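You operate a simulated robot arm through the tools that you are given. There is no shell and no other tool.

You are at the controls of a simulated robot arm. One attempt, no reset.

Task
Rain is blowing in: shut and lock the small clear window, then wipe up the wet patch.
Fine: use the white pad and put it back. What is to be rubbed or washed off counts as gone when no trace of it is left.

The check looks at the end state, three seconds after you hand in, the way a careful person would. Anything else that was tipped, shoved, dropped, spilled or broken makes it a failure.

Robot
A 6-joint arm with a two-finger gripper, fixed in place. Base frame: the origin is at the foot of the arm, x ahead of it, y to its left, z up; the work surface is at about z = 800. Lengths are in mm, angles in degrees, forces in N, time in s.
With the tool pointing down near the work surface it reaches from about 320 to 840 mm from the base axis. Its first joint turns from -166.0 to 166.0 degrees. Payload 2.45 kg.
Tool frame: the origin (TCP) lies between the finger pads and is the grasp point; the fingertips stand 20 mm ahead of it; z points along the fingers, y is the line along which they close. Largest opening 140 mm; the body of the gripper starts 168 mm behind the TCP.
Orientation is told as [roll, pitch, yaw] about the base's x, y, z axes, in that order, counted from this pose: with the fingers straight down and closing along the base's y, the tool's x points along the base's -x, its y along +y and its z along -z.

Tools
- The arm moves only by the tool apply_moves. Its argument "motion" is a list of rows, each an object (a shift or turn left out is 0, a gripper value left out holds the last) with "dr": the turn, a rotation vector about the base's x, y, z in degrees, a list of three; "translation": the shift along the base's x, y, z in cm, a list of three; "claw": the opening, from 0 (shut) to 1 (fully open). In form: [{"dr": [ax, ay, az], "translation": [tx, ty, tz], "claw": claw}, ...]. A call has 1 to 20 rows; each row shifts and turns the commanded pose from where the row before left it. Each row takes 0.2 s and may step no farther than 50 mm and 8.6 degrees from the row before; otherwise, or with a gripper value out of range, the whole call is refused. A pose out of reach is approached as far as the arm can. The call stops where the force on the tool passes 90 N (or 10 N more than at its start, if that is more) or the arm is blocked; 0.2 s more then pass. The fingers move at their own pace (about 45 mm/s each) and stop on an object; they squeeze with about 24 N. The grip force told is the motor's: it shows also when the fingers shut on nothing. Time passes only in rows, and 0.2 s behind the last, so rows that do not move let the fingers close. It gives the time, the measured TCP pose, the force on the tool (base axes), the opening and the grip force at its end, in the units of the frame above (readings bear some noise), with the torque about the TCP (base axes, N m) and any sound that the robot's microphone picked up, and new pictures: "pictures" is both (left out), scene, wrist or none.
- Cameras (640 x 400 px; columns grow to the right, rows downward): "scene" is fixed at [405.6, 663.6, 1385.5]; the picture's right is [-0.94, -0.34, 0.00], its down [-0.12, 0.34, -0.93] and it looks along [0.31, -0.88, -0.36] (base axes); focal length 316 px, centre (320, 200). "wrist" rides on the gripper at [78, 11, -209] in the tool frame; the picture's right is [-0.14, 0.99, 0.00], its down [-0.92, -0.13, -0.37] and it looks along [-0.37, -0.05, 0.93] (tool axes); focal length 280 px, centre (320, 200). There is no depth. A picture from a camera that has moved, and an enlarged one, comes with that camera's place and axes in the base frame and with its lens. The place of the scene camera against the robot may be out by one fixed shift of up to 18 mm in any direction.
- slide_trunk(by): slides the trunk up (or, below 0, down) by that many mm; the arm rides with it, the base frame stays. It gives what a move gives, with no picture.
- zoom(camera, box): a new picture of the part [left, top, right, bottom] of that camera's present view, enlarged. The clock stands still meanwhile.
- job_done(): hands the job in; it is judged then, once.

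Places have to be worked out from the pictures, the camera data and where the tool is seen. Open the gripper and draw the arm clear of the work before you hand the job in, unless the task says otherwise.

The tools are called as a command line: name --argument value ..., lists and objects as JSON in quotes. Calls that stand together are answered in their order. apply_moves: Moves the arm, as the interface text tells. Its arguments: {"type":"object","properties":{"motion":{"type":"array"},"pictures":{"type":"string","enum":["both","scene","wrist","none"]}},"required":["motion"]} The other tools are called the same way: slide_trunk (by) slides the trunk up or down; zoom (camera, box) takes an enlarged picture of a part of a camera's view; job_done () hands the job in.

At the start:

```text
clock: 0.0
tcp_pos: [354.2, -431.0, 1307.4]
tool_rot: [0.0, 0.0, 0.1]
contact_force: [0.0, 0.1, -0.1]
torque: [0.06, 0.0, 0.0]
gripper_width: 139.8
gripper_force: 0.0
trunk travel left (down, up): [-175.0, 55.0]
```

scene: 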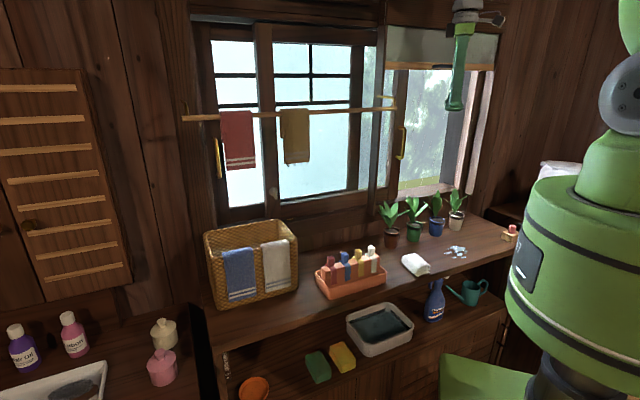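
wrist: 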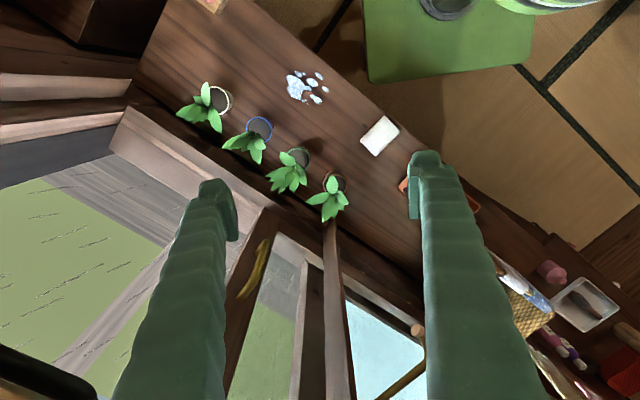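

I'll start by looking closely at the window, its handles, and the sill area before moving anything.

zoom --camera "scene" --box '[340, 0, 540, 130]'

zoom --camera "scene" --box '[340, 100, 540, 230]'

zoom --camera "scene" --box '[180, 10, 420, 220]'

zoom --camera "scene" --box '[320, 180, 540, 330]'

zoom --camera "wrist" --box '[120, 60, 440, 260]'

zoom --camera "wrist" --box '[200, 180, 440, 400]'

```text
3.08 times, centred on (440, 65) of scene
camera zoom: at [405.6, 663.6, 1385.5], right [-0.94, -0.34, 0.0], down [-0.12, 0.34, -0.93], along [0.31, -0.88, -0.36], focal length 971 px, centre (-49, 615)
```

zoom: 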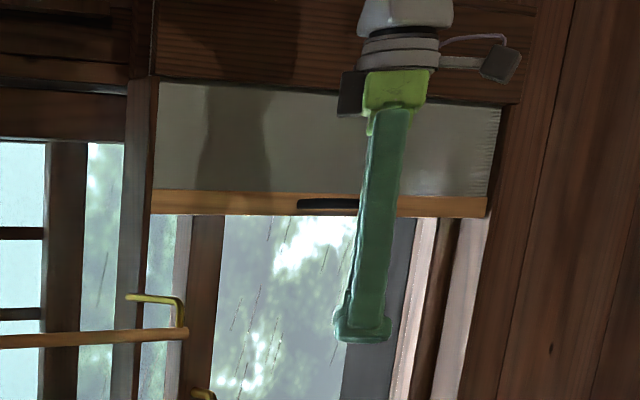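

```text
3.08 times, centred on (440, 165) of scene
camera zoom: at [405.6, 663.6, 1385.5], right [-0.94, -0.34, 0.0], down [-0.12, 0.34, -0.93], along [0.31, -0.88, -0.36], focal length 971 px, centre (-49, 308)
```

zoom: 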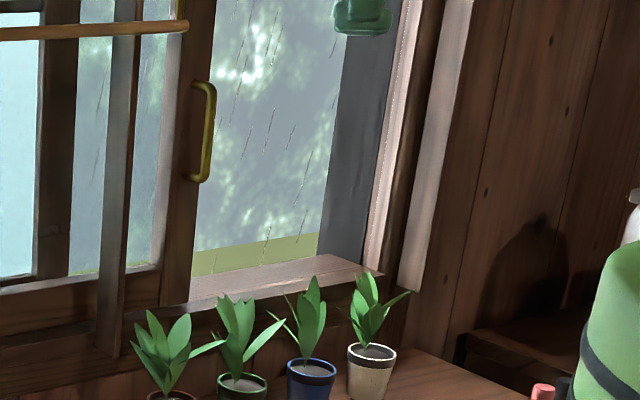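

```text
1.90 times, centred on (300, 115) of scene
camera zoom: at [405.6, 663.6, 1385.5], right [-0.94, -0.34, 0.0], down [-0.12, 0.34, -0.93], along [0.31, -0.88, -0.36], focal length 601 px, centre (358, 362)
```

zoom: 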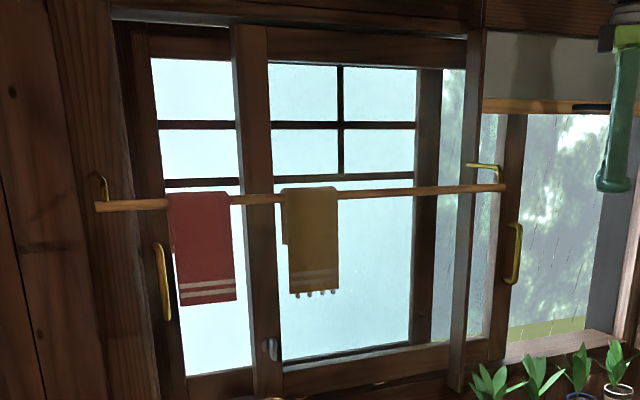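

```text
2.67 times, centred on (430, 255) of scene
camera zoom: at [405.6, 663.6, 1385.5], right [-0.94, -0.34, 0.0], down [-0.12, 0.34, -0.93], along [0.31, -0.88, -0.36], focal length 842 px, centre (27, 53)
```

zoom: 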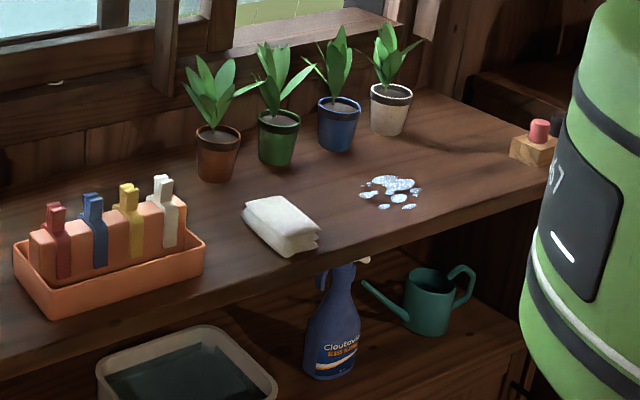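

```text
2.00 times, centred on (280, 160) of wrist
camera zoom: at [275.6, -420.1, 1517.0], right [0.14, 0.99, 0.0], down [0.92, -0.13, 0.37], along [0.37, -0.05, -0.93], focal length 561 px, centre (400, 280)
```

zoom: 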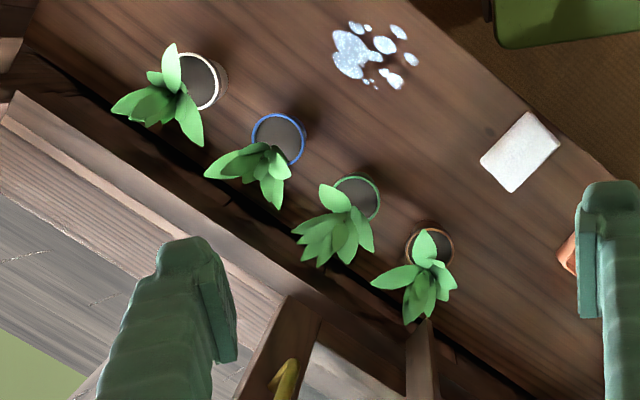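

```text
1.82 times, centred on (320, 290) of wrist
camera zoom: at [275.6, -420.1, 1517.0], right [0.14, 0.99, 0.0], down [0.92, -0.13, 0.37], along [0.37, -0.05, -0.93], focal length 510 px, centre (320, 36)
```

zoom: 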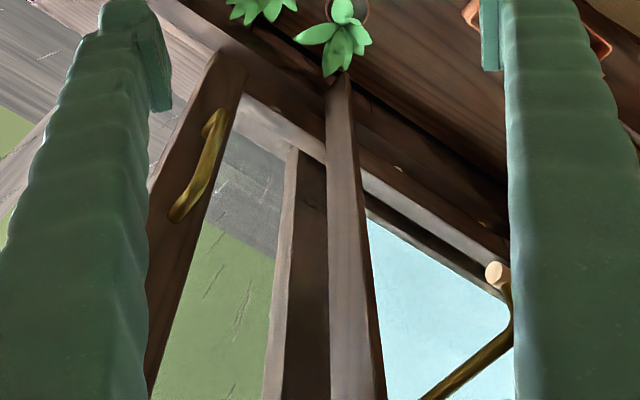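

The pad triangulates to about (406,-288), the wet patch to about (273,-448) on the z≈800 counter. The window's yellow handle is near (508,-545,1165), in a wall running at about 45°. I'll yaw and tilt the tool toward the window for a closer look at it and its lock.

apply_moves --motion '[{"dr": [0, 0, -8]}, {"dr": [0, 0, -8]}, {"dr": [0, 0, -8]}, {"dr": [0, 0, -8]}, {"dr": [0, 0, -8]}, {"dr": [0, 0, -7]}, {"dr": [-5.8, -5.5, 0], "translation": [-1, 1, 0]}, {"dr": [-5.8, -5.5, 0], "translation": [-1, 1, 0]}, {"dr": [-5.8, -5.5, 0], "translation": [-1, 1, 0]}, {"dr": [-5.8, -5.5, 0], "translation": [-1, 1, 0]}]'

```text
clock: 2.2
tcp_pos: [312.5, -390.2, 1306.9]
tool_rot: [0.3, -32.2, -47.1]
contact_force: [-0.7, 0.0, -0.3]
torque: [-0.04, 0.01, 0.01]
gripper_width: 140.0
gripper_force: 0.1
trunk travel left (down, up): [-175.0, 55.0]
camera wrist: at [199.6, -253.4, 1444.0], right [0.8, 0.59, 0.08], down [0.3, -0.52, 0.8], along [0.51, -0.62, -0.59], focal length 280 px, centre (320, 200)
```

scene: 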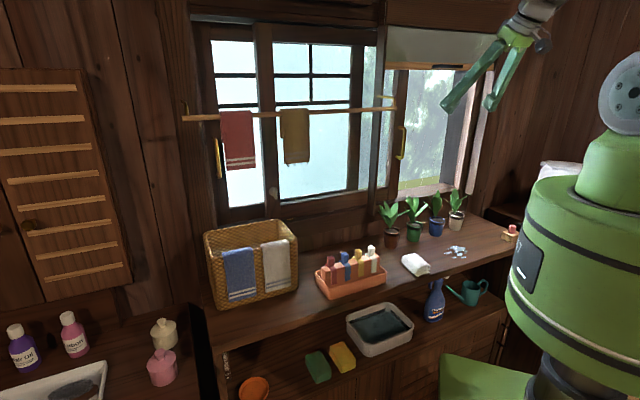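
wrist: 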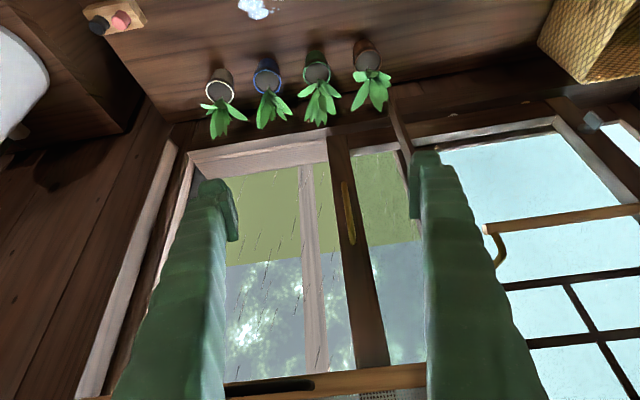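

The wrist view (upside-down) now shows the clear window: the stile with the handle, the opening, and something vertical behind. I'll zoom into it to find the track and the lock.

zoom --camera "wrist" --box '[160, 120, 440, 300]'

zoom --camera "wrist" --box '[180, 260, 440, 400]'

zoom --camera "wrist" --box '[80, 90, 300, 230]'

zoom --camera "scene" --box '[370, 60, 500, 200]'

```text
2.22 times, centred on (300, 210) of wrist
camera zoom: at [199.6, -253.4, 1444.0], right [0.8, 0.59, 0.08], down [0.3, -0.52, 0.8], along [0.51, -0.62, -0.59], focal length 623 px, centre (364, 178)
```

zoom: 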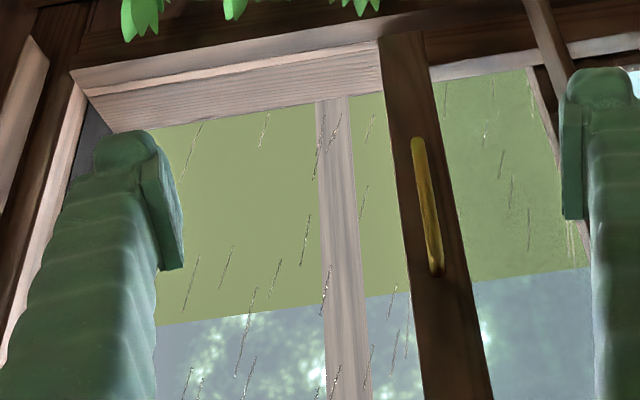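

```text
2.46 times, centred on (310, 330) of wrist
camera zoom: at [199.6, -253.4, 1444.0], right [0.8, 0.59, 0.08], down [0.3, -0.52, 0.8], along [0.51, -0.62, -0.59], focal length 690 px, centre (345, -120)
```

zoom: 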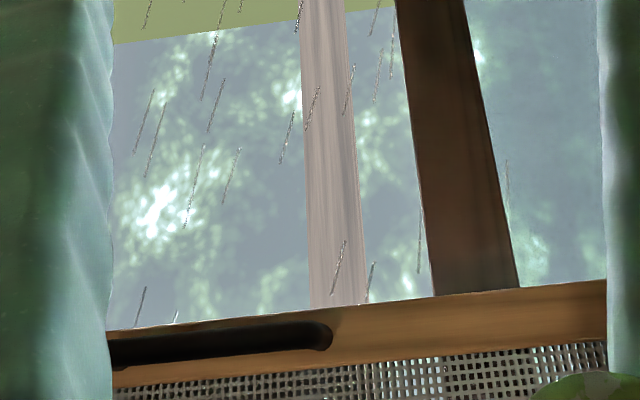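

```text
2.86 times, centred on (190, 160) of wrist
camera zoom: at [199.6, -253.4, 1444.0], right [0.8, 0.59, 0.08], down [0.3, -0.52, 0.8], along [0.51, -0.62, -0.59], focal length 801 px, centre (691, 314)
```

zoom: 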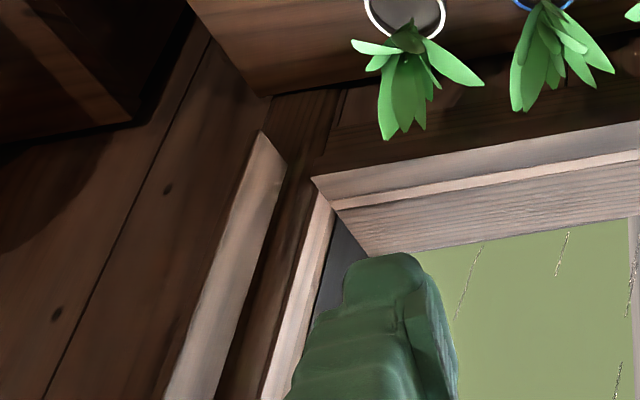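

```text
2.86 times, centred on (435, 130) of scene
camera zoom: at [405.6, 663.6, 1385.5], right [-0.94, -0.34, 0.0], down [-0.12, 0.34, -0.93], along [0.31, -0.88, -0.36], focal length 902 px, centre (-9, 400)
```

zoom: 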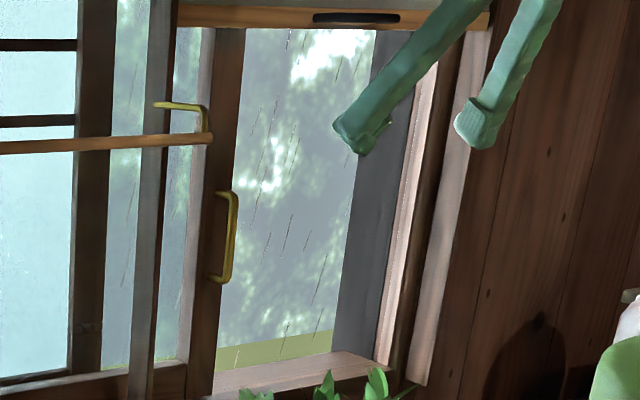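

The clear sash sits half open behind the post, with its handle on its right stile. I'll zoom in on the metal piece on the frosted window and the other fittings to see what locks are there.

zoom --camera "scene" --box '[240, 150, 330, 215]'

zoom --camera "scene" --box '[330, 140, 430, 215]'

zoom --camera "wrist" --box '[480, 80, 640, 280]'

zoom --camera "scene" --box '[370, 20, 510, 90]'

```text
6.15 times, centred on (285, 182) of scene
camera zoom: at [405.6, 663.6, 1385.5], right [-0.94, -0.34, 0.0], down [-0.12, 0.34, -0.93], along [0.31, -0.88, -0.36], focal length 1942 px, centre (535, 308)
```

zoom: 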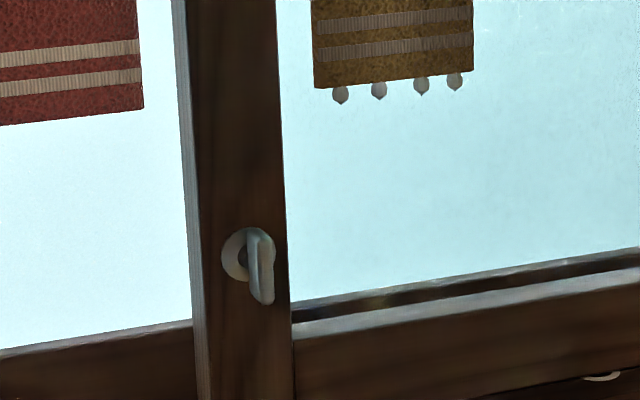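

```text
5.33 times, centred on (380, 178) of scene
camera zoom: at [405.6, 663.6, 1385.5], right [-0.94, -0.34, 0.0], down [-0.12, 0.34, -0.93], along [0.31, -0.88, -0.36], focal length 1683 px, centre (0, 320)
```

zoom: 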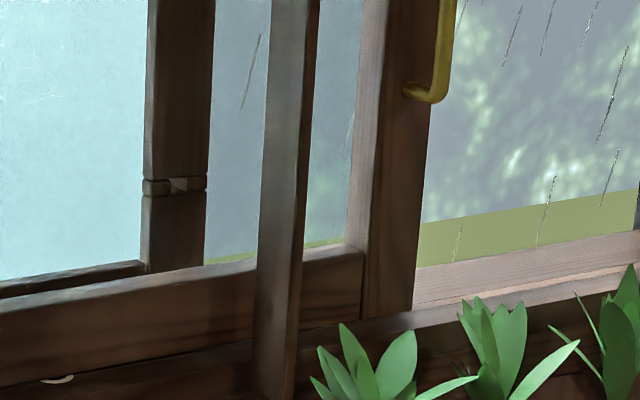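

```text
2.00 times, centred on (560, 180) of wrist
camera zoom: at [199.6, -253.4, 1444.0], right [0.8, 0.59, 0.08], down [0.3, -0.52, 0.8], along [0.51, -0.62, -0.59], focal length 561 px, centre (-160, 240)
```

zoom: 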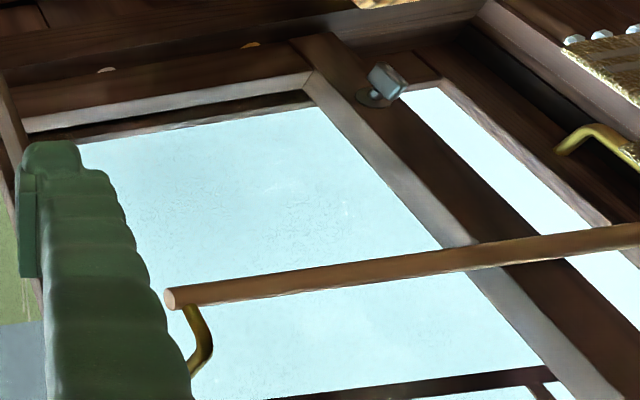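

```text
4.57 times, centred on (440, 55) of scene
camera zoom: at [405.6, 663.6, 1385.5], right [-0.94, -0.34, 0.0], down [-0.12, 0.34, -0.93], along [0.31, -0.88, -0.36], focal length 1443 px, centre (-229, 863)
```

zoom: 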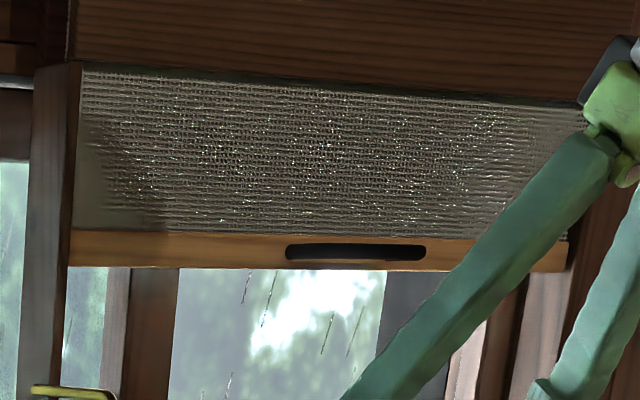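

The layout is clear now. The clear sash is the inner one, with its handle on the right stile (s≈0) and a thumb-turn lock on its left stile near (874,-205,1037). It has slid left over the frosted sash, so it must travel about 315 mm to the right jamb. At that point the thumb-turn meets the keeper notch on the frosted sash. I'll tilt the tool level in front of the handle and look.

apply_moves --motion '[{"dr": [-5.87, -5.44, 0], "translation": [1.58, -0.83, -2.37], "claw": 0.36}, {"dr": [-5.87, -5.44, 0], "translation": [1.58, -0.83, -2.37]}, {"dr": [-5.87, -5.44, 0], "translation": [1.58, -0.83, -2.37]}, {"dr": [-5.87, -5.44, 0], "translation": [1.58, -0.83, -2.37]}, {"dr": [-5.87, -5.44, 0], "translation": [1.58, -0.83, -2.37]}, {"dr": [-5.87, -5.44, 0], "translation": [1.58, -0.83, -2.37]}, {}, {}]'

```text
clock: 4.0
tcp_pos: [433.6, -523.8, 1250.5]
tool_rot: [14.7, -74.8, -58.5]
contact_force: [0.6, -1.4, -0.1]
torque: [-0.03, -0.02, 0.06]
gripper_width: 50.3
gripper_force: 0.0
out of reach, approached as far as the arm can: row 2, 3, 4, 5, 6
trunk travel left (down, up): [-175.0, 55.0]
camera wrist: at [283.5, -359.1, 1230.3], right [0.71, 0.68, 0.2], down [-0.22, -0.05, 0.97], along [0.67, -0.73, 0.11], focal length 280 px, centre (320, 200)
```

scene: 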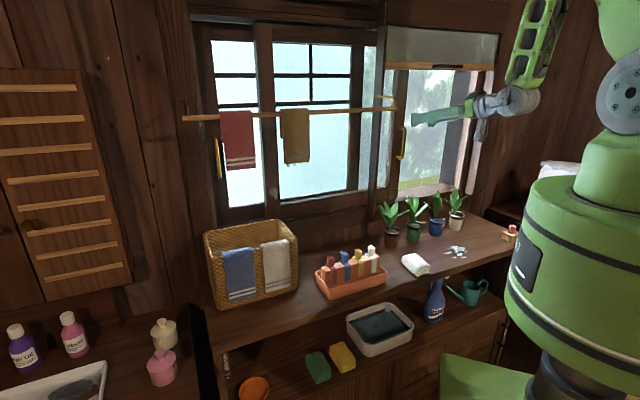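
wrist: 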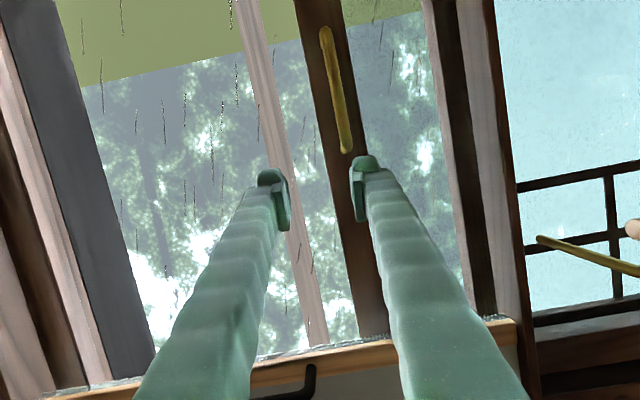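

The level pose near the handle needed the wrist too close to the base, so the arm settled at D≈679, z=1250. The trunk can bring this posture down instead. The path straight down is clear (fingertips at D≈700, handle bar at D≈745), so I'll lower the trunk by 90 mm.

slide_trunk --by -90

```text
clock: 5.2
tcp_pos: [432.9, -519.8, 1162.3]
tool_rot: [14.7, -74.9, -58.4]
contact_force: [-0.3, 0.2, 0.0]
torque: [-0.03, 0.0, 0.01]
gripper_width: 50.6
gripper_force: 0.0
trunk travel left (down, up): [-85.0, 145.0]
```

The TCP is now at z=1162, D≈676, s≈36. I'll straighten the tool orientation a little and shift left along the wall to line up with the handle, staying in front of it.

apply_moves --motion '[{"dr": [-1.25, 1.46, -1.43], "translation": [1.6, 0.8, 0]}, {"dr": [-1.25, 1.46, -1.43], "translation": [1.6, 0.8, 0]}, {}]'

```text
clock: 6.0
tcp_pos: [461.9, -529.8, 1193.7]
tool_rot: [10.1, -73.9, -56.4]
contact_force: [-0.7, -0.6, 0.1]
torque: [-0.02, -0.02, 0.07]
gripper_width: 50.3
gripper_force: 0.1
out of reach, approached as far as the arm can: row 1, 2
trunk travel left (down, up): [-85.0, 145.0]
camera wrist: at [317.0, -359.2, 1176.4], right [0.74, 0.65, 0.18], down [-0.2, -0.05, 0.98], along [0.64, -0.76, 0.1], focal length 280 px, centre (320, 200)
```

scene: 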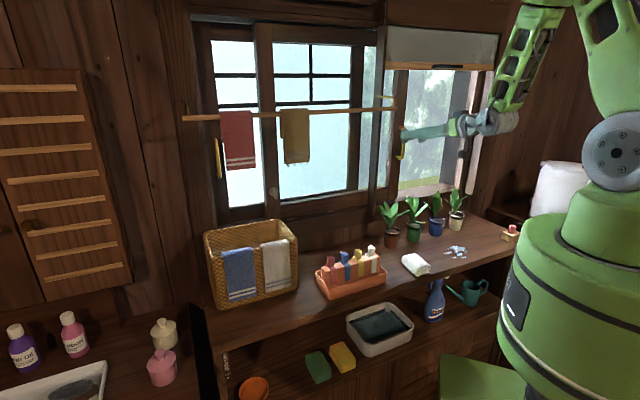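
wrist: 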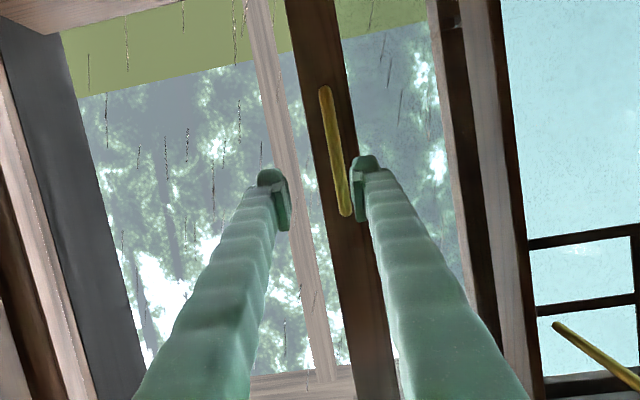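

It's still at the fold limit (TCP D≈703, s≈21). Pointing the fingers about 28° below level moves the wrist away from the base and still straddles the vertical handle bar. I'll do that and line up with the bar.

apply_moves --motion '[{"dr": [3.45, 5.1, -0.1], "translation": [0.68, 0.81, -0.9]}, {"dr": [3.45, 5.1, -0.1], "translation": [0.68, 0.81, -0.9]}, {}]'

```text
clock: 6.8
tcp_pos: [461.4, -520.3, 1175.5]
tool_rot: [-0.1, -62.1, -46.4]
contact_force: [0.0, -0.1, 0.2]
torque: [0.02, 0.0, 0.0]
gripper_width: 50.1
gripper_force: 0.1
out of reach, approached as far as the arm can: row 1, 2
trunk travel left (down, up): [-85.0, 145.0]
camera wrist: at [318.6, -351.0, 1204.2], right [0.76, 0.63, 0.12], down [-0.02, -0.16, 0.99], along [0.65, -0.76, -0.11], focal length 280 px, centre (320, 200)
```

scene: 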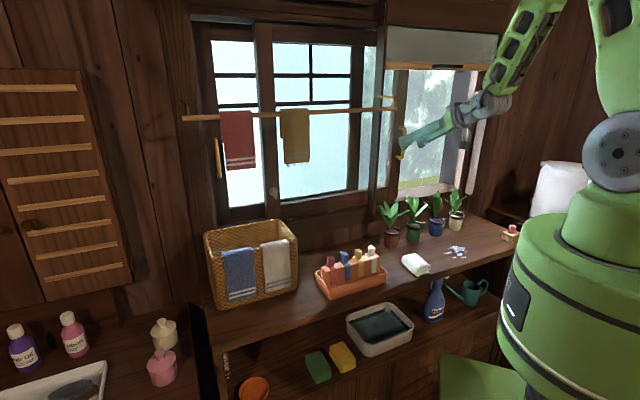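
wrist: 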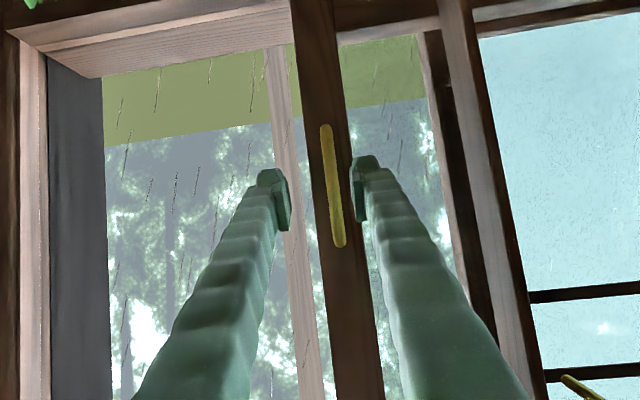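

The tool is now well oriented, with the bar at s≈2 and the TCP at s≈15. I'll shift a bit left and advance toward the bar in small steps.

apply_moves --motion '[{"translation": [1.29, 0.51, -0.5]}, {"translation": [1.36, -1.47, 0]}, {"translation": [0.68, -0.73, 0]}, {}]'

zoom --camera "wrist" --box '[240, 100, 420, 270]'

zoom --camera "scene" --box '[370, 80, 510, 200]'

```text
clock: 7.8
tcp_pos: [481.6, -546.4, 1170.2]
tool_rot: [0.4, -62.2, -47.2]
contact_force: [-0.3, 0.2, -0.9]
torque: [0.02, 0.0, 0.02]
gripper_width: 50.4
gripper_force: 0.0
out of reach, approached as far as the arm can: row 1, 2
trunk travel left (down, up): [-85.0, 145.0]
camera wrist: at [337.8, -376.8, 1199.4], right [0.77, 0.63, 0.12], down [-0.02, -0.17, 0.99], along [0.64, -0.76, -0.11], focal length 280 px, centre (320, 200)
```

scene: 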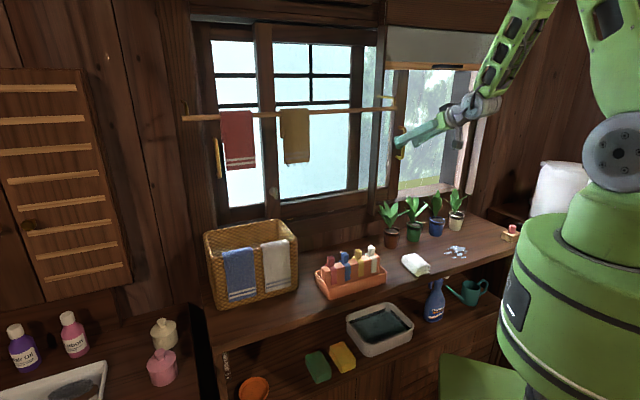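
wrist: 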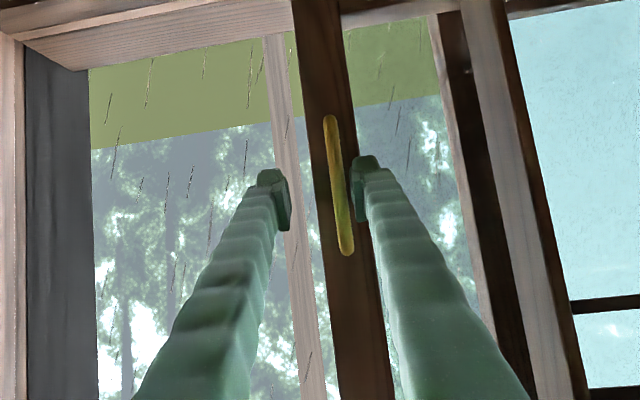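

```text
2.35 times, centred on (330, 185) of wrist
camera zoom: at [337.8, -376.8, 1199.4], right [0.77, 0.63, 0.12], down [-0.02, -0.17, 0.99], along [0.64, -0.76, -0.11], focal length 660 px, centre (296, 235)
```

zoom: 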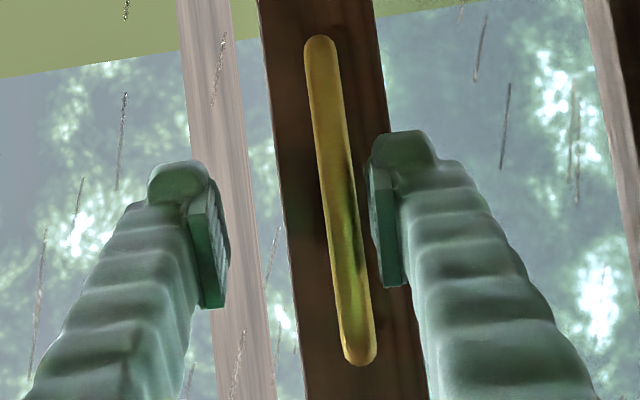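

```text
3.33 times, centred on (440, 140) of scene
camera zoom: at [405.6, 663.6, 1385.5], right [-0.94, -0.34, 0.0], down [-0.12, 0.34, -0.93], along [0.31, -0.88, -0.36], focal length 1052 px, centre (-80, 400)
```

zoom: 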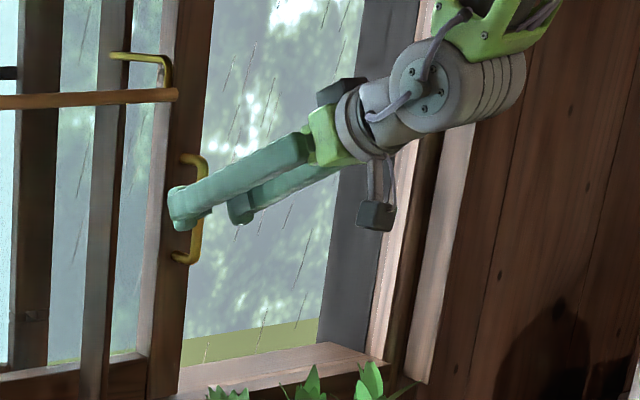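

The fingers straddle the bar (left finger just beyond it), with the TCP at D≈728. I'll advance another 12 mm and watch the force.

apply_moves --motion '[{"translation": [0.55, -0.3, -0.2]}, {"translation": [0.55, -0.3, -0.2]}, {}]'

zoom --camera "wrist" --box '[240, 100, 420, 270]'

zoom --camera "scene" --box '[370, 80, 470, 180]'

```text
clock: 8.7
tcp_pos: [487.9, -554.0, 1164.8]
tool_rot: [0.3, -62.1, -47.2]
contact_force: [-0.6, 0.8, 0.8]
torque: [0.0, -0.01, 0.03]
gripper_width: 50.5
gripper_force: 0.1
out of reach, approached as far as the arm can: row 1
trunk travel left (down, up): [-85.0, 145.0]
camera wrist: at [343.5, -385.4, 1194.0], right [0.77, 0.63, 0.12], down [-0.02, -0.17, 0.99], along [0.64, -0.76, -0.11], focal length 280 px, centre (320, 200)
```

scene: 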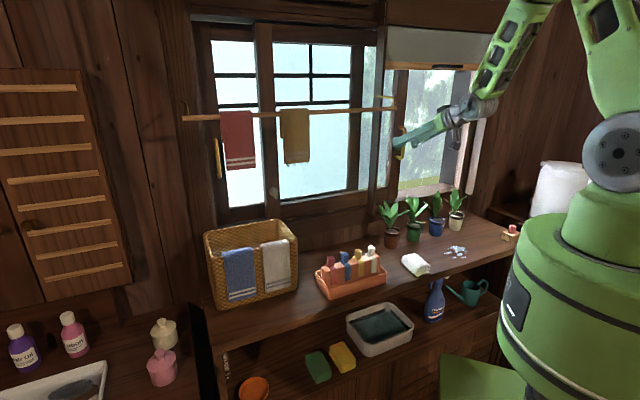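
wrist: 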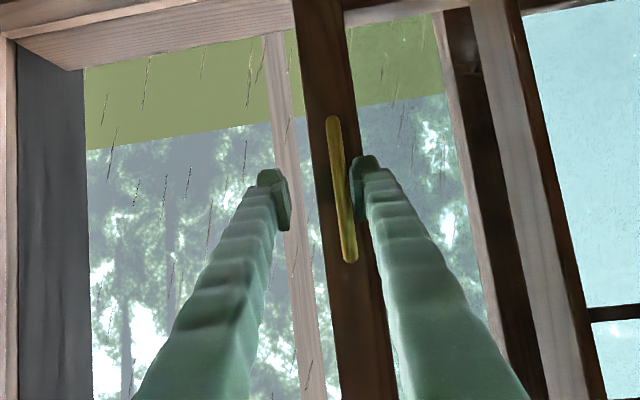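

```text
2.35 times, centred on (330, 185) of wrist
camera zoom: at [343.5, -385.4, 1194.0], right [0.77, 0.63, 0.12], down [-0.02, -0.17, 0.99], along [0.64, -0.76, -0.11], focal length 660 px, centre (296, 235)
```

zoom: 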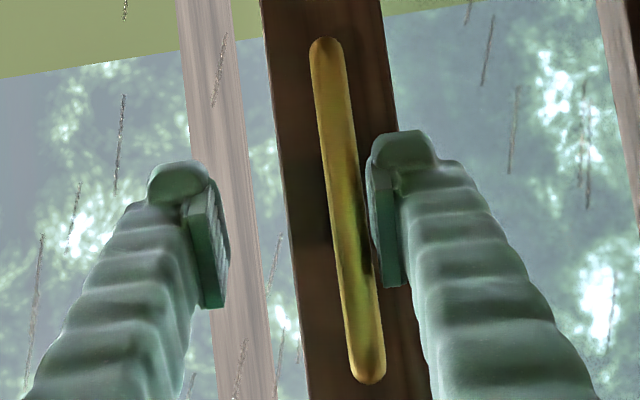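

```text
4.00 times, centred on (420, 130) of scene
camera zoom: at [405.6, 663.6, 1385.5], right [-0.94, -0.34, 0.0], down [-0.12, 0.34, -0.93], along [0.31, -0.88, -0.36], focal length 1262 px, centre (-80, 480)
```

zoom: 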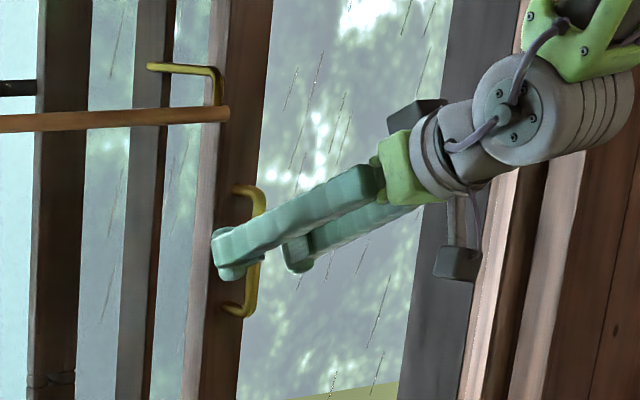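

The bar now sits between the fingers with tips short of the stile. I'll push right along the wall gently and check how the sash responds.

apply_moves --motion '[{"translation": [-0.73, -0.68, 0]}, {"translation": [-0.73, -0.68, 0]}, {"translation": [-0.73, -0.68, 0]}, {"translation": [-0.73, -0.68, 0]}, {}]'

```text
clock: 9.8
tcp_pos: [460.4, -581.0, 1164.8]
tool_rot: [0.0, -62.2, -47.2]
contact_force: [-0.6, -0.2, -0.4]
torque: [0.02, 0.04, -0.02]
gripper_width: 50.5
gripper_force: 0.0
trunk travel left (down, up): [-85.0, 145.0]
camera wrist: at [317.6, -410.5, 1194.1], right [0.77, 0.63, 0.12], down [-0.02, -0.16, 0.99], along [0.64, -0.76, -0.11], focal length 280 px, centre (320, 200)
```

scene: 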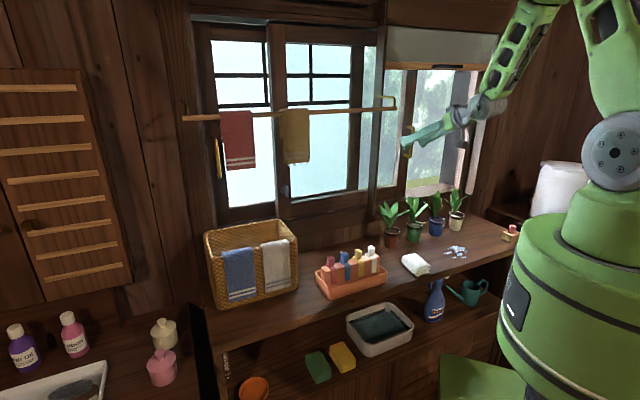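
wrist: 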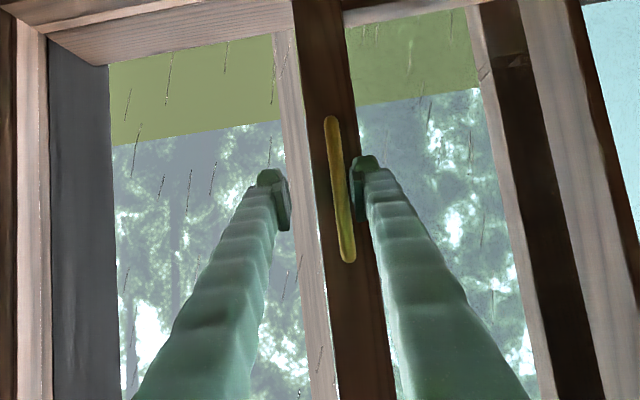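

The sash follows easily (its left stile moved with me). The open fingers would hit the right casing near the end, so I'll close lightly on the bar before pushing on.

apply_moves --motion '[{"claw": 0}, {}, {}, {}, {}]'

zoom --camera "wrist" --box '[0, 0, 320, 240]'

```text
clock: 11.1
tcp_pos: [460.4, -580.2, 1165.4]
tool_rot: [-0.1, -62.2, -47.3]
contact_force: [1.1, -5.7, -1.0]
torque: [-0.05, -0.01, -0.01]
gripper_width: 7.7
gripper_force: 35.7
trunk travel left (down, up): [-85.0, 145.0]
camera wrist: at [317.7, -411.0, 1194.0], right [0.77, 0.63, 0.12], down [-0.02, -0.16, 0.99], along [0.64, -0.76, -0.11], focal length 280 px, centre (320, 200)
```

scene: 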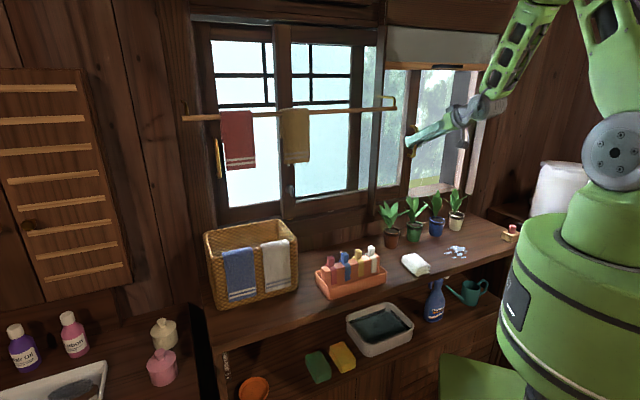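
wrist: 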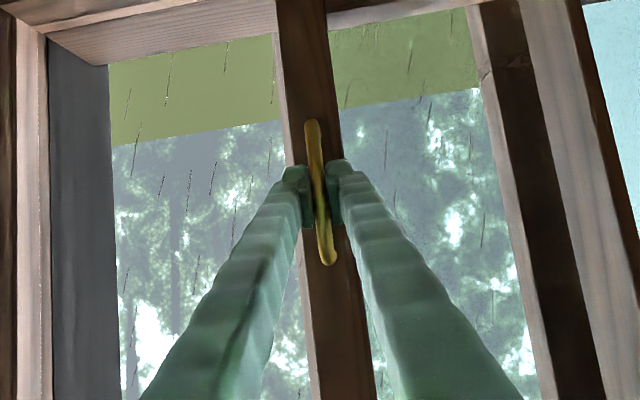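

```text
1.67 times, centred on (160, 120) of wrist
camera zoom: at [317.7, -411.0, 1194.0], right [0.77, 0.63, 0.12], down [-0.02, -0.16, 0.99], along [0.64, -0.76, -0.11], focal length 467 px, centre (587, 333)
```

zoom: 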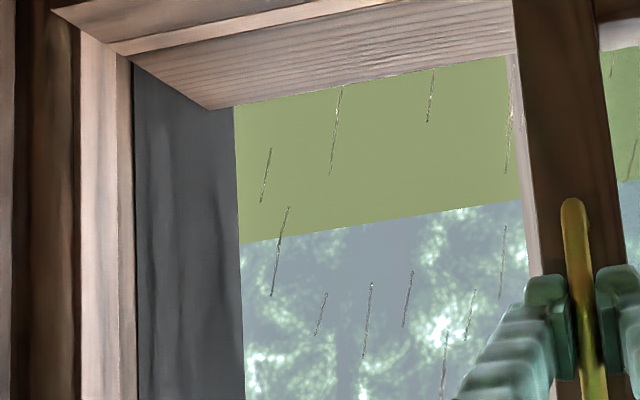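

The handle is gripped (bar about 8 mm) at s≈57. I'll slide the sash right about 200 mm along the wall, then approach the stop slowly.

apply_moves --motion '[{"translation": [-1.1, -1.02, 0]}, {"translation": [-1.1, -1.02, 0]}, {"translation": [-1.1, -1.02, 0]}, {"translation": [-1.1, -1.02, 0]}, {"translation": [-1.1, -1.02, 0]}, {"translation": [-1.1, -1.02, 0]}, {"translation": [-1.1, -1.02, 0]}, {"translation": [-1.1, -1.02, 0]}, {"translation": [-1.1, -1.02, 0]}, {"translation": [-1.1, -1.02, 0]}, {"translation": [-1.1, -1.02, 0]}, {"translation": [-1.1, -1.02, 0]}, {"translation": [-1.1, -1.02, 0]}, {}]'

```text
clock: 14.1
tcp_pos: [322.2, -718.7, 1163.7]
tool_rot: [-0.1, -62.2, -46.9]
contact_force: [44.3, -45.6, -0.1]
torque: [-0.62, -0.61, 0.01]
gripper_width: 8.0
gripper_force: 35.7
trunk travel left (down, up): [-85.0, 145.0]
camera wrist: at [179.0, -549.1, 1193.6], right [0.77, 0.63, 0.12], down [-0.02, -0.16, 0.99], along [0.64, -0.76, -0.11], focal length 280 px, centre (320, 200)
```

scene: 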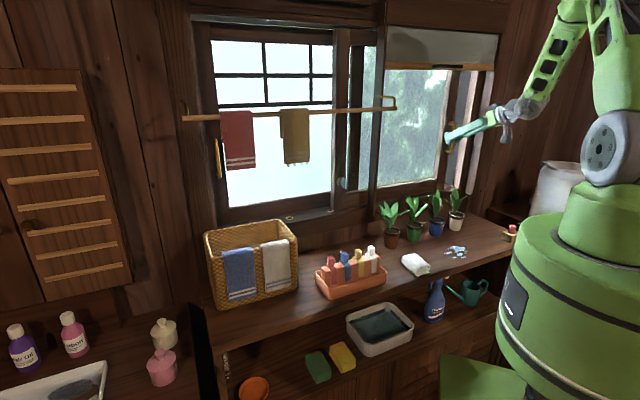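
wrist: 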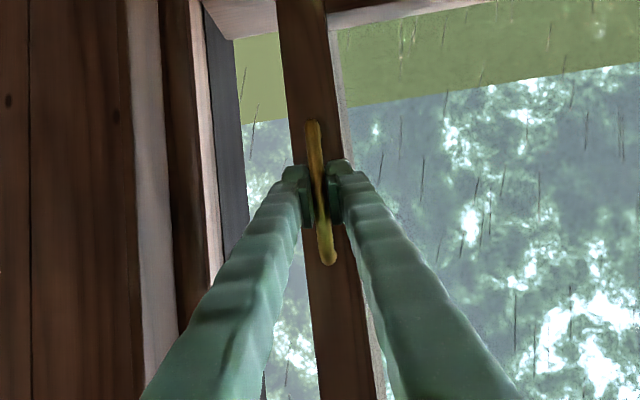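

The 64 N is purely outward: my path drifted off the sash's true direction, which the readings say is a 45° wall. I'll correct by moving about 7 mm inward, then continue along exact 45° in smaller steps.

apply_moves --motion '[{"translation": [0.5, -0.5, 0]}, {}, {"translation": [-0.71, -0.71, 0]}, {"translation": [-0.71, -0.71, 0]}, {"translation": [-0.71, -0.71, 0]}, {}]'

zoom --camera "scene" --box '[330, 80, 510, 220]'

```text
clock: 15.4
tcp_pos: [300.0, -739.4, 1162.7]
tool_rot: [0.0, -62.1, -47.2]
contact_force: [5.1, -9.0, 8.1]
torque: [0.01, 0.15, -0.06]
gripper_width: 7.9
gripper_force: 36.0
trunk travel left (down, up): [-85.0, 145.0]
camera wrist: at [158.0, -570.4, 1194.2], right [0.77, 0.63, 0.12], down [-0.02, -0.16, 0.99], along [0.64, -0.76, -0.11], focal length 280 px, centre (320, 200)
```

scene: 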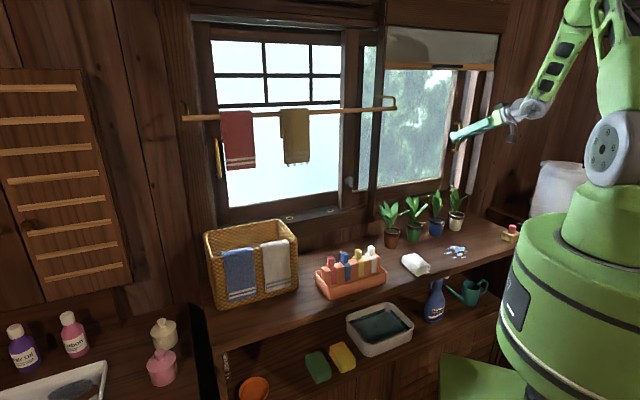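
wrist: 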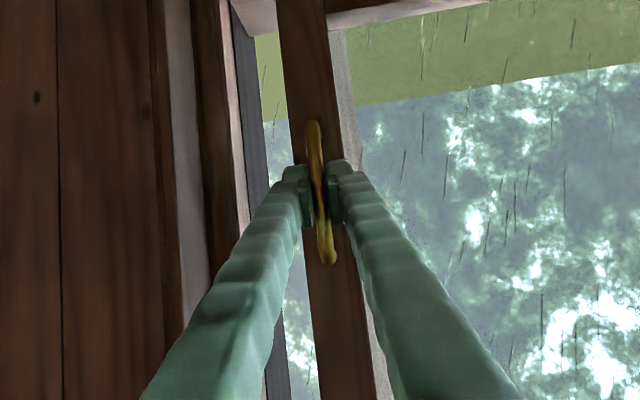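

```text
2.86 times, centred on (420, 150) of scene
camera zoom: at [405.6, 663.6, 1385.5], right [-0.94, -0.34, 0.0], down [-0.12, 0.34, -0.93], along [0.31, -0.88, -0.36], focal length 902 px, centre (34, 343)
```

zoom: 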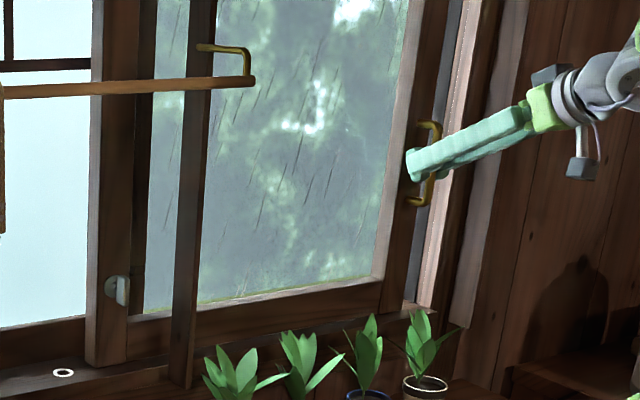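

Force is back to about 10 N and about 35–45 mm remains. I'll continue in small steps until it meets the stop.

apply_moves --motion '[{"translation": [-0.57, -0.57, 0]}, {"translation": [-0.57, -0.57, 0]}, {"translation": [-0.57, -0.57, 0]}, {}]'

zoom --camera "scene" --box '[330, 80, 510, 220]'

```text
clock: 16.4
tcp_pos: [283.1, -757.2, 1165.2]
tool_rot: [-0.2, -62.1, -47.2]
contact_force: [5.9, -7.6, 4.9]
torque: [-0.07, -0.04, -0.01]
gripper_width: 7.9
gripper_force: 36.0
trunk travel left (down, up): [-85.0, 145.0]
camera wrist: at [141.0, -587.4, 1194.1], right [0.77, 0.63, 0.12], down [-0.02, -0.16, 0.99], along [0.64, -0.76, -0.11], focal length 280 px, centre (320, 200)
```

scene: 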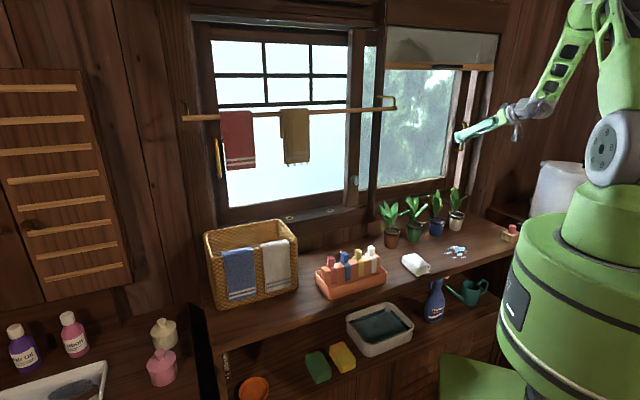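
wrist: 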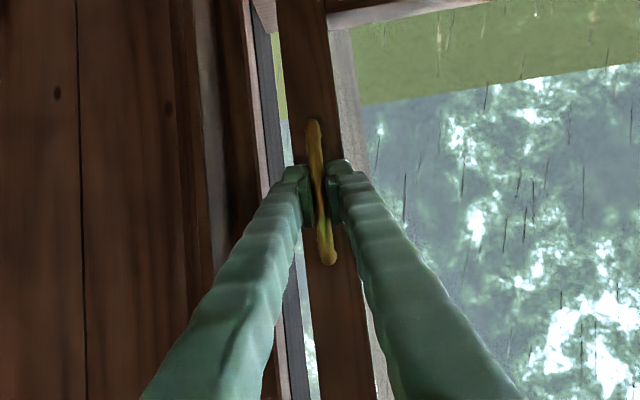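

```text
2.86 times, centred on (420, 150) of scene
camera zoom: at [405.6, 663.6, 1385.5], right [-0.94, -0.34, 0.0], down [-0.12, 0.34, -0.93], along [0.31, -0.88, -0.36], focal length 902 px, centre (34, 343)
```

zoom: 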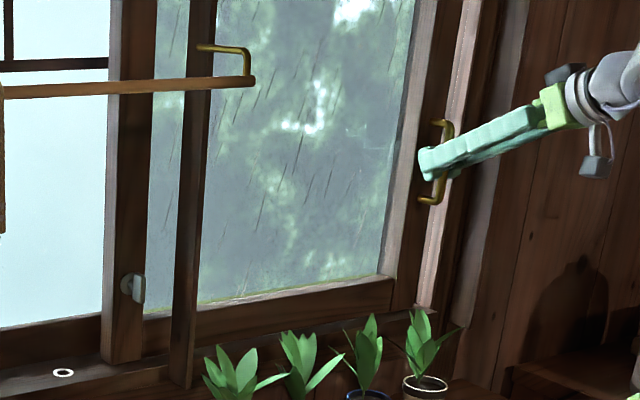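

The left stile now overlaps the frosted stile almost fully, with about 20 mm left at the jamb. Next come 5 mm steps.

apply_moves --motion '[{"translation": [-0.36, -0.36, 0]}, {"translation": [-0.36, -0.36, 0]}, {"translation": [-0.36, -0.36, 0]}, {}]' --pictures "wrist"

zoom --camera "wrist" --box '[180, 0, 380, 130]'

zoom --camera "scene" --box '[430, 80, 510, 220]'

```text
clock: 17.4
tcp_pos: [273.0, -767.9, 1164.7]
tool_rot: [0.1, -62.1, -47.2]
contact_force: [5.3, -6.0, 1.1]
torque: [-0.06, -0.02, -0.03]
gripper_width: 7.7
gripper_force: 35.3
trunk travel left (down, up): [-85.0, 145.0]
camera wrist: at [130.4, -598.2, 1194.1], right [0.77, 0.63, 0.12], down [-0.02, -0.16, 0.99], along [0.64, -0.76, -0.11], focal length 280 px, centre (320, 200)
```

wrist: 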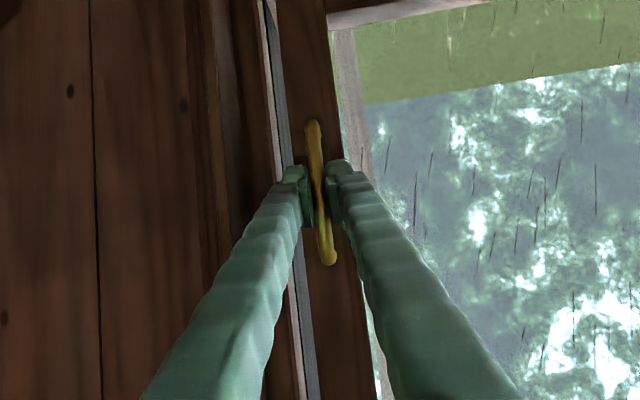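

```text
3.08 times, centred on (280, 65) of wrist
camera zoom: at [130.4, -598.2, 1194.1], right [0.77, 0.63, 0.12], down [-0.02, -0.16, 0.99], along [0.64, -0.76, -0.11], focal length 863 px, centre (443, 615)
```

zoom: 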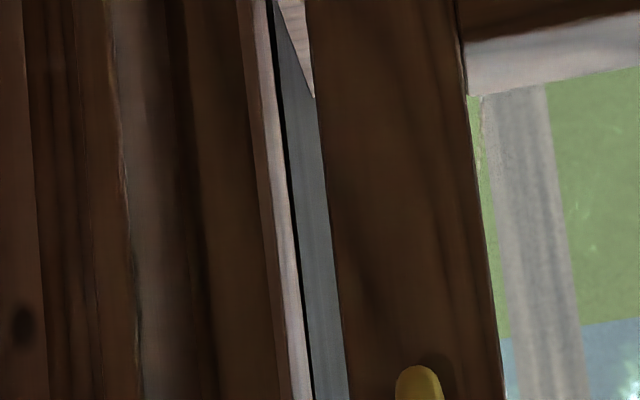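

```text
2.86 times, centred on (470, 150) of scene
camera zoom: at [405.6, 663.6, 1385.5], right [-0.94, -0.34, 0.0], down [-0.12, 0.34, -0.93], along [0.31, -0.88, -0.36], focal length 902 px, centre (-109, 343)
```

zoom: 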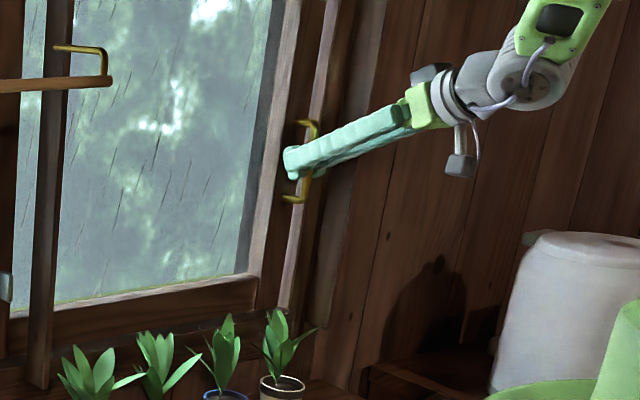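

A strip about 12 mm wide is still open at the jamb. I'll push on in 4 mm steps until a stop force shows.

apply_moves --motion '[{"translation": [-0.28, -0.28, 0]}, {"translation": [-0.28, -0.28, 0]}, {"translation": [-0.28, -0.28, 0]}, {}]' --pictures "wrist"

zoom --camera "wrist" --box '[180, 0, 380, 130]'

```text
clock: 18.4
tcp_pos: [266.8, -774.5, 1164.4]
tool_rot: [0.0, -62.1, -47.1]
contact_force: [10.8, 0.8, -1.1]
torque: [-0.1, -0.05, 0.05]
gripper_width: 7.7
gripper_force: 35.2
trunk travel left (down, up): [-85.0, 145.0]
camera wrist: at [123.0, -605.6, 1194.1], right [0.77, 0.63, 0.12], down [-0.02, -0.16, 0.99], along [0.64, -0.76, -0.11], focal length 280 px, centre (320, 200)
```

wrist: 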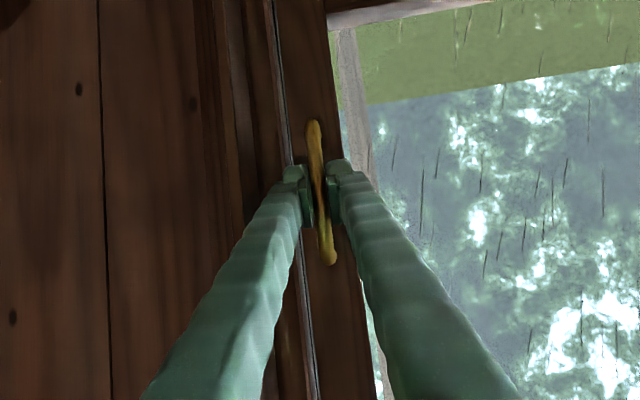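

```text
3.08 times, centred on (280, 65) of wrist
camera zoom: at [123.0, -605.6, 1194.1], right [0.77, 0.63, 0.12], down [-0.02, -0.16, 0.99], along [0.64, -0.76, -0.11], focal length 863 px, centre (443, 615)
```

zoom: 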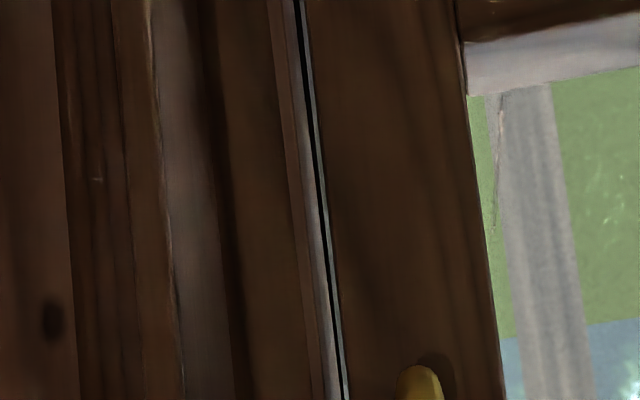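

Movement was 9 of 12 mm with a small resisting force, so the stop is close. I'll push a little more to seat it.

apply_moves --motion '[{"translation": [-0.2, -0.2, 0]}, {"translation": [-0.2, -0.2, 0]}, {}]' --pictures "wrist"

zoom --camera "wrist" --box '[180, 0, 380, 130]'

zoom --camera "scene" --box '[340, 130, 420, 220]'

```text
clock: 19.2
tcp_pos: [264.9, -775.3, 1164.5]
tool_rot: [-0.1, -62.1, -46.6]
contact_force: [26.6, 24.7, -4.2]
torque: [-0.07, 0.17, 0.4]
gripper_width: 7.7
gripper_force: 35.7
trunk travel left (down, up): [-85.0, 145.0]
camera wrist: at [121.9, -606.7, 1194.2], right [0.77, 0.63, 0.12], down [-0.02, -0.16, 0.99], along [0.64, -0.76, -0.11], focal length 280 px, centre (320, 200)
```

wrist: 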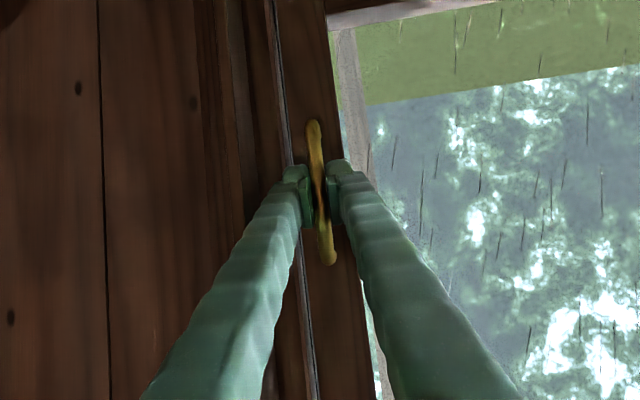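

```text
3.08 times, centred on (280, 65) of wrist
camera zoom: at [121.9, -606.7, 1194.2], right [0.77, 0.63, 0.12], down [-0.02, -0.16, 0.99], along [0.64, -0.76, -0.11], focal length 863 px, centre (443, 615)
```

zoom: 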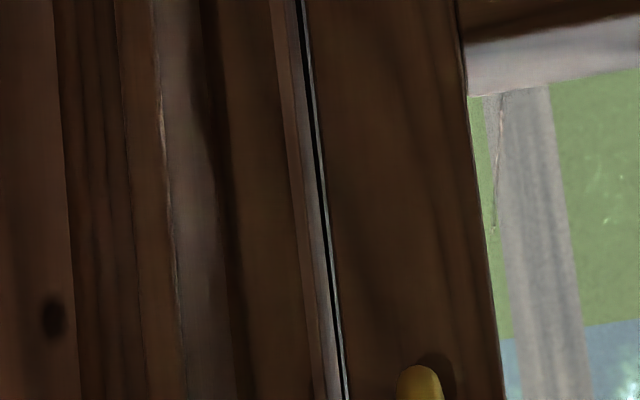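

```text
4.44 times, centred on (380, 175) of scene
camera zoom: at [405.6, 663.6, 1385.5], right [-0.94, -0.34, 0.0], down [-0.12, 0.34, -0.93], along [0.31, -0.88, -0.36], focal length 1403 px, centre (53, 311)
```

zoom: 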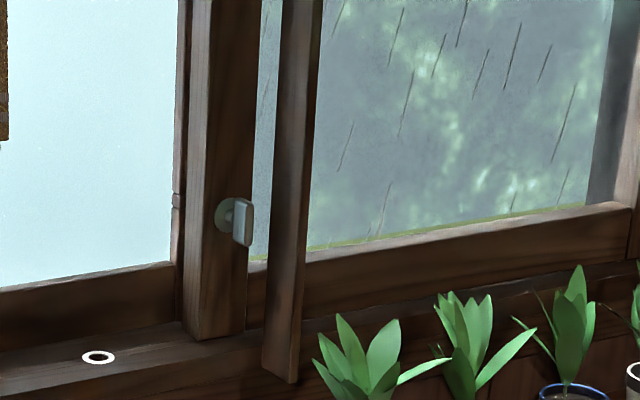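

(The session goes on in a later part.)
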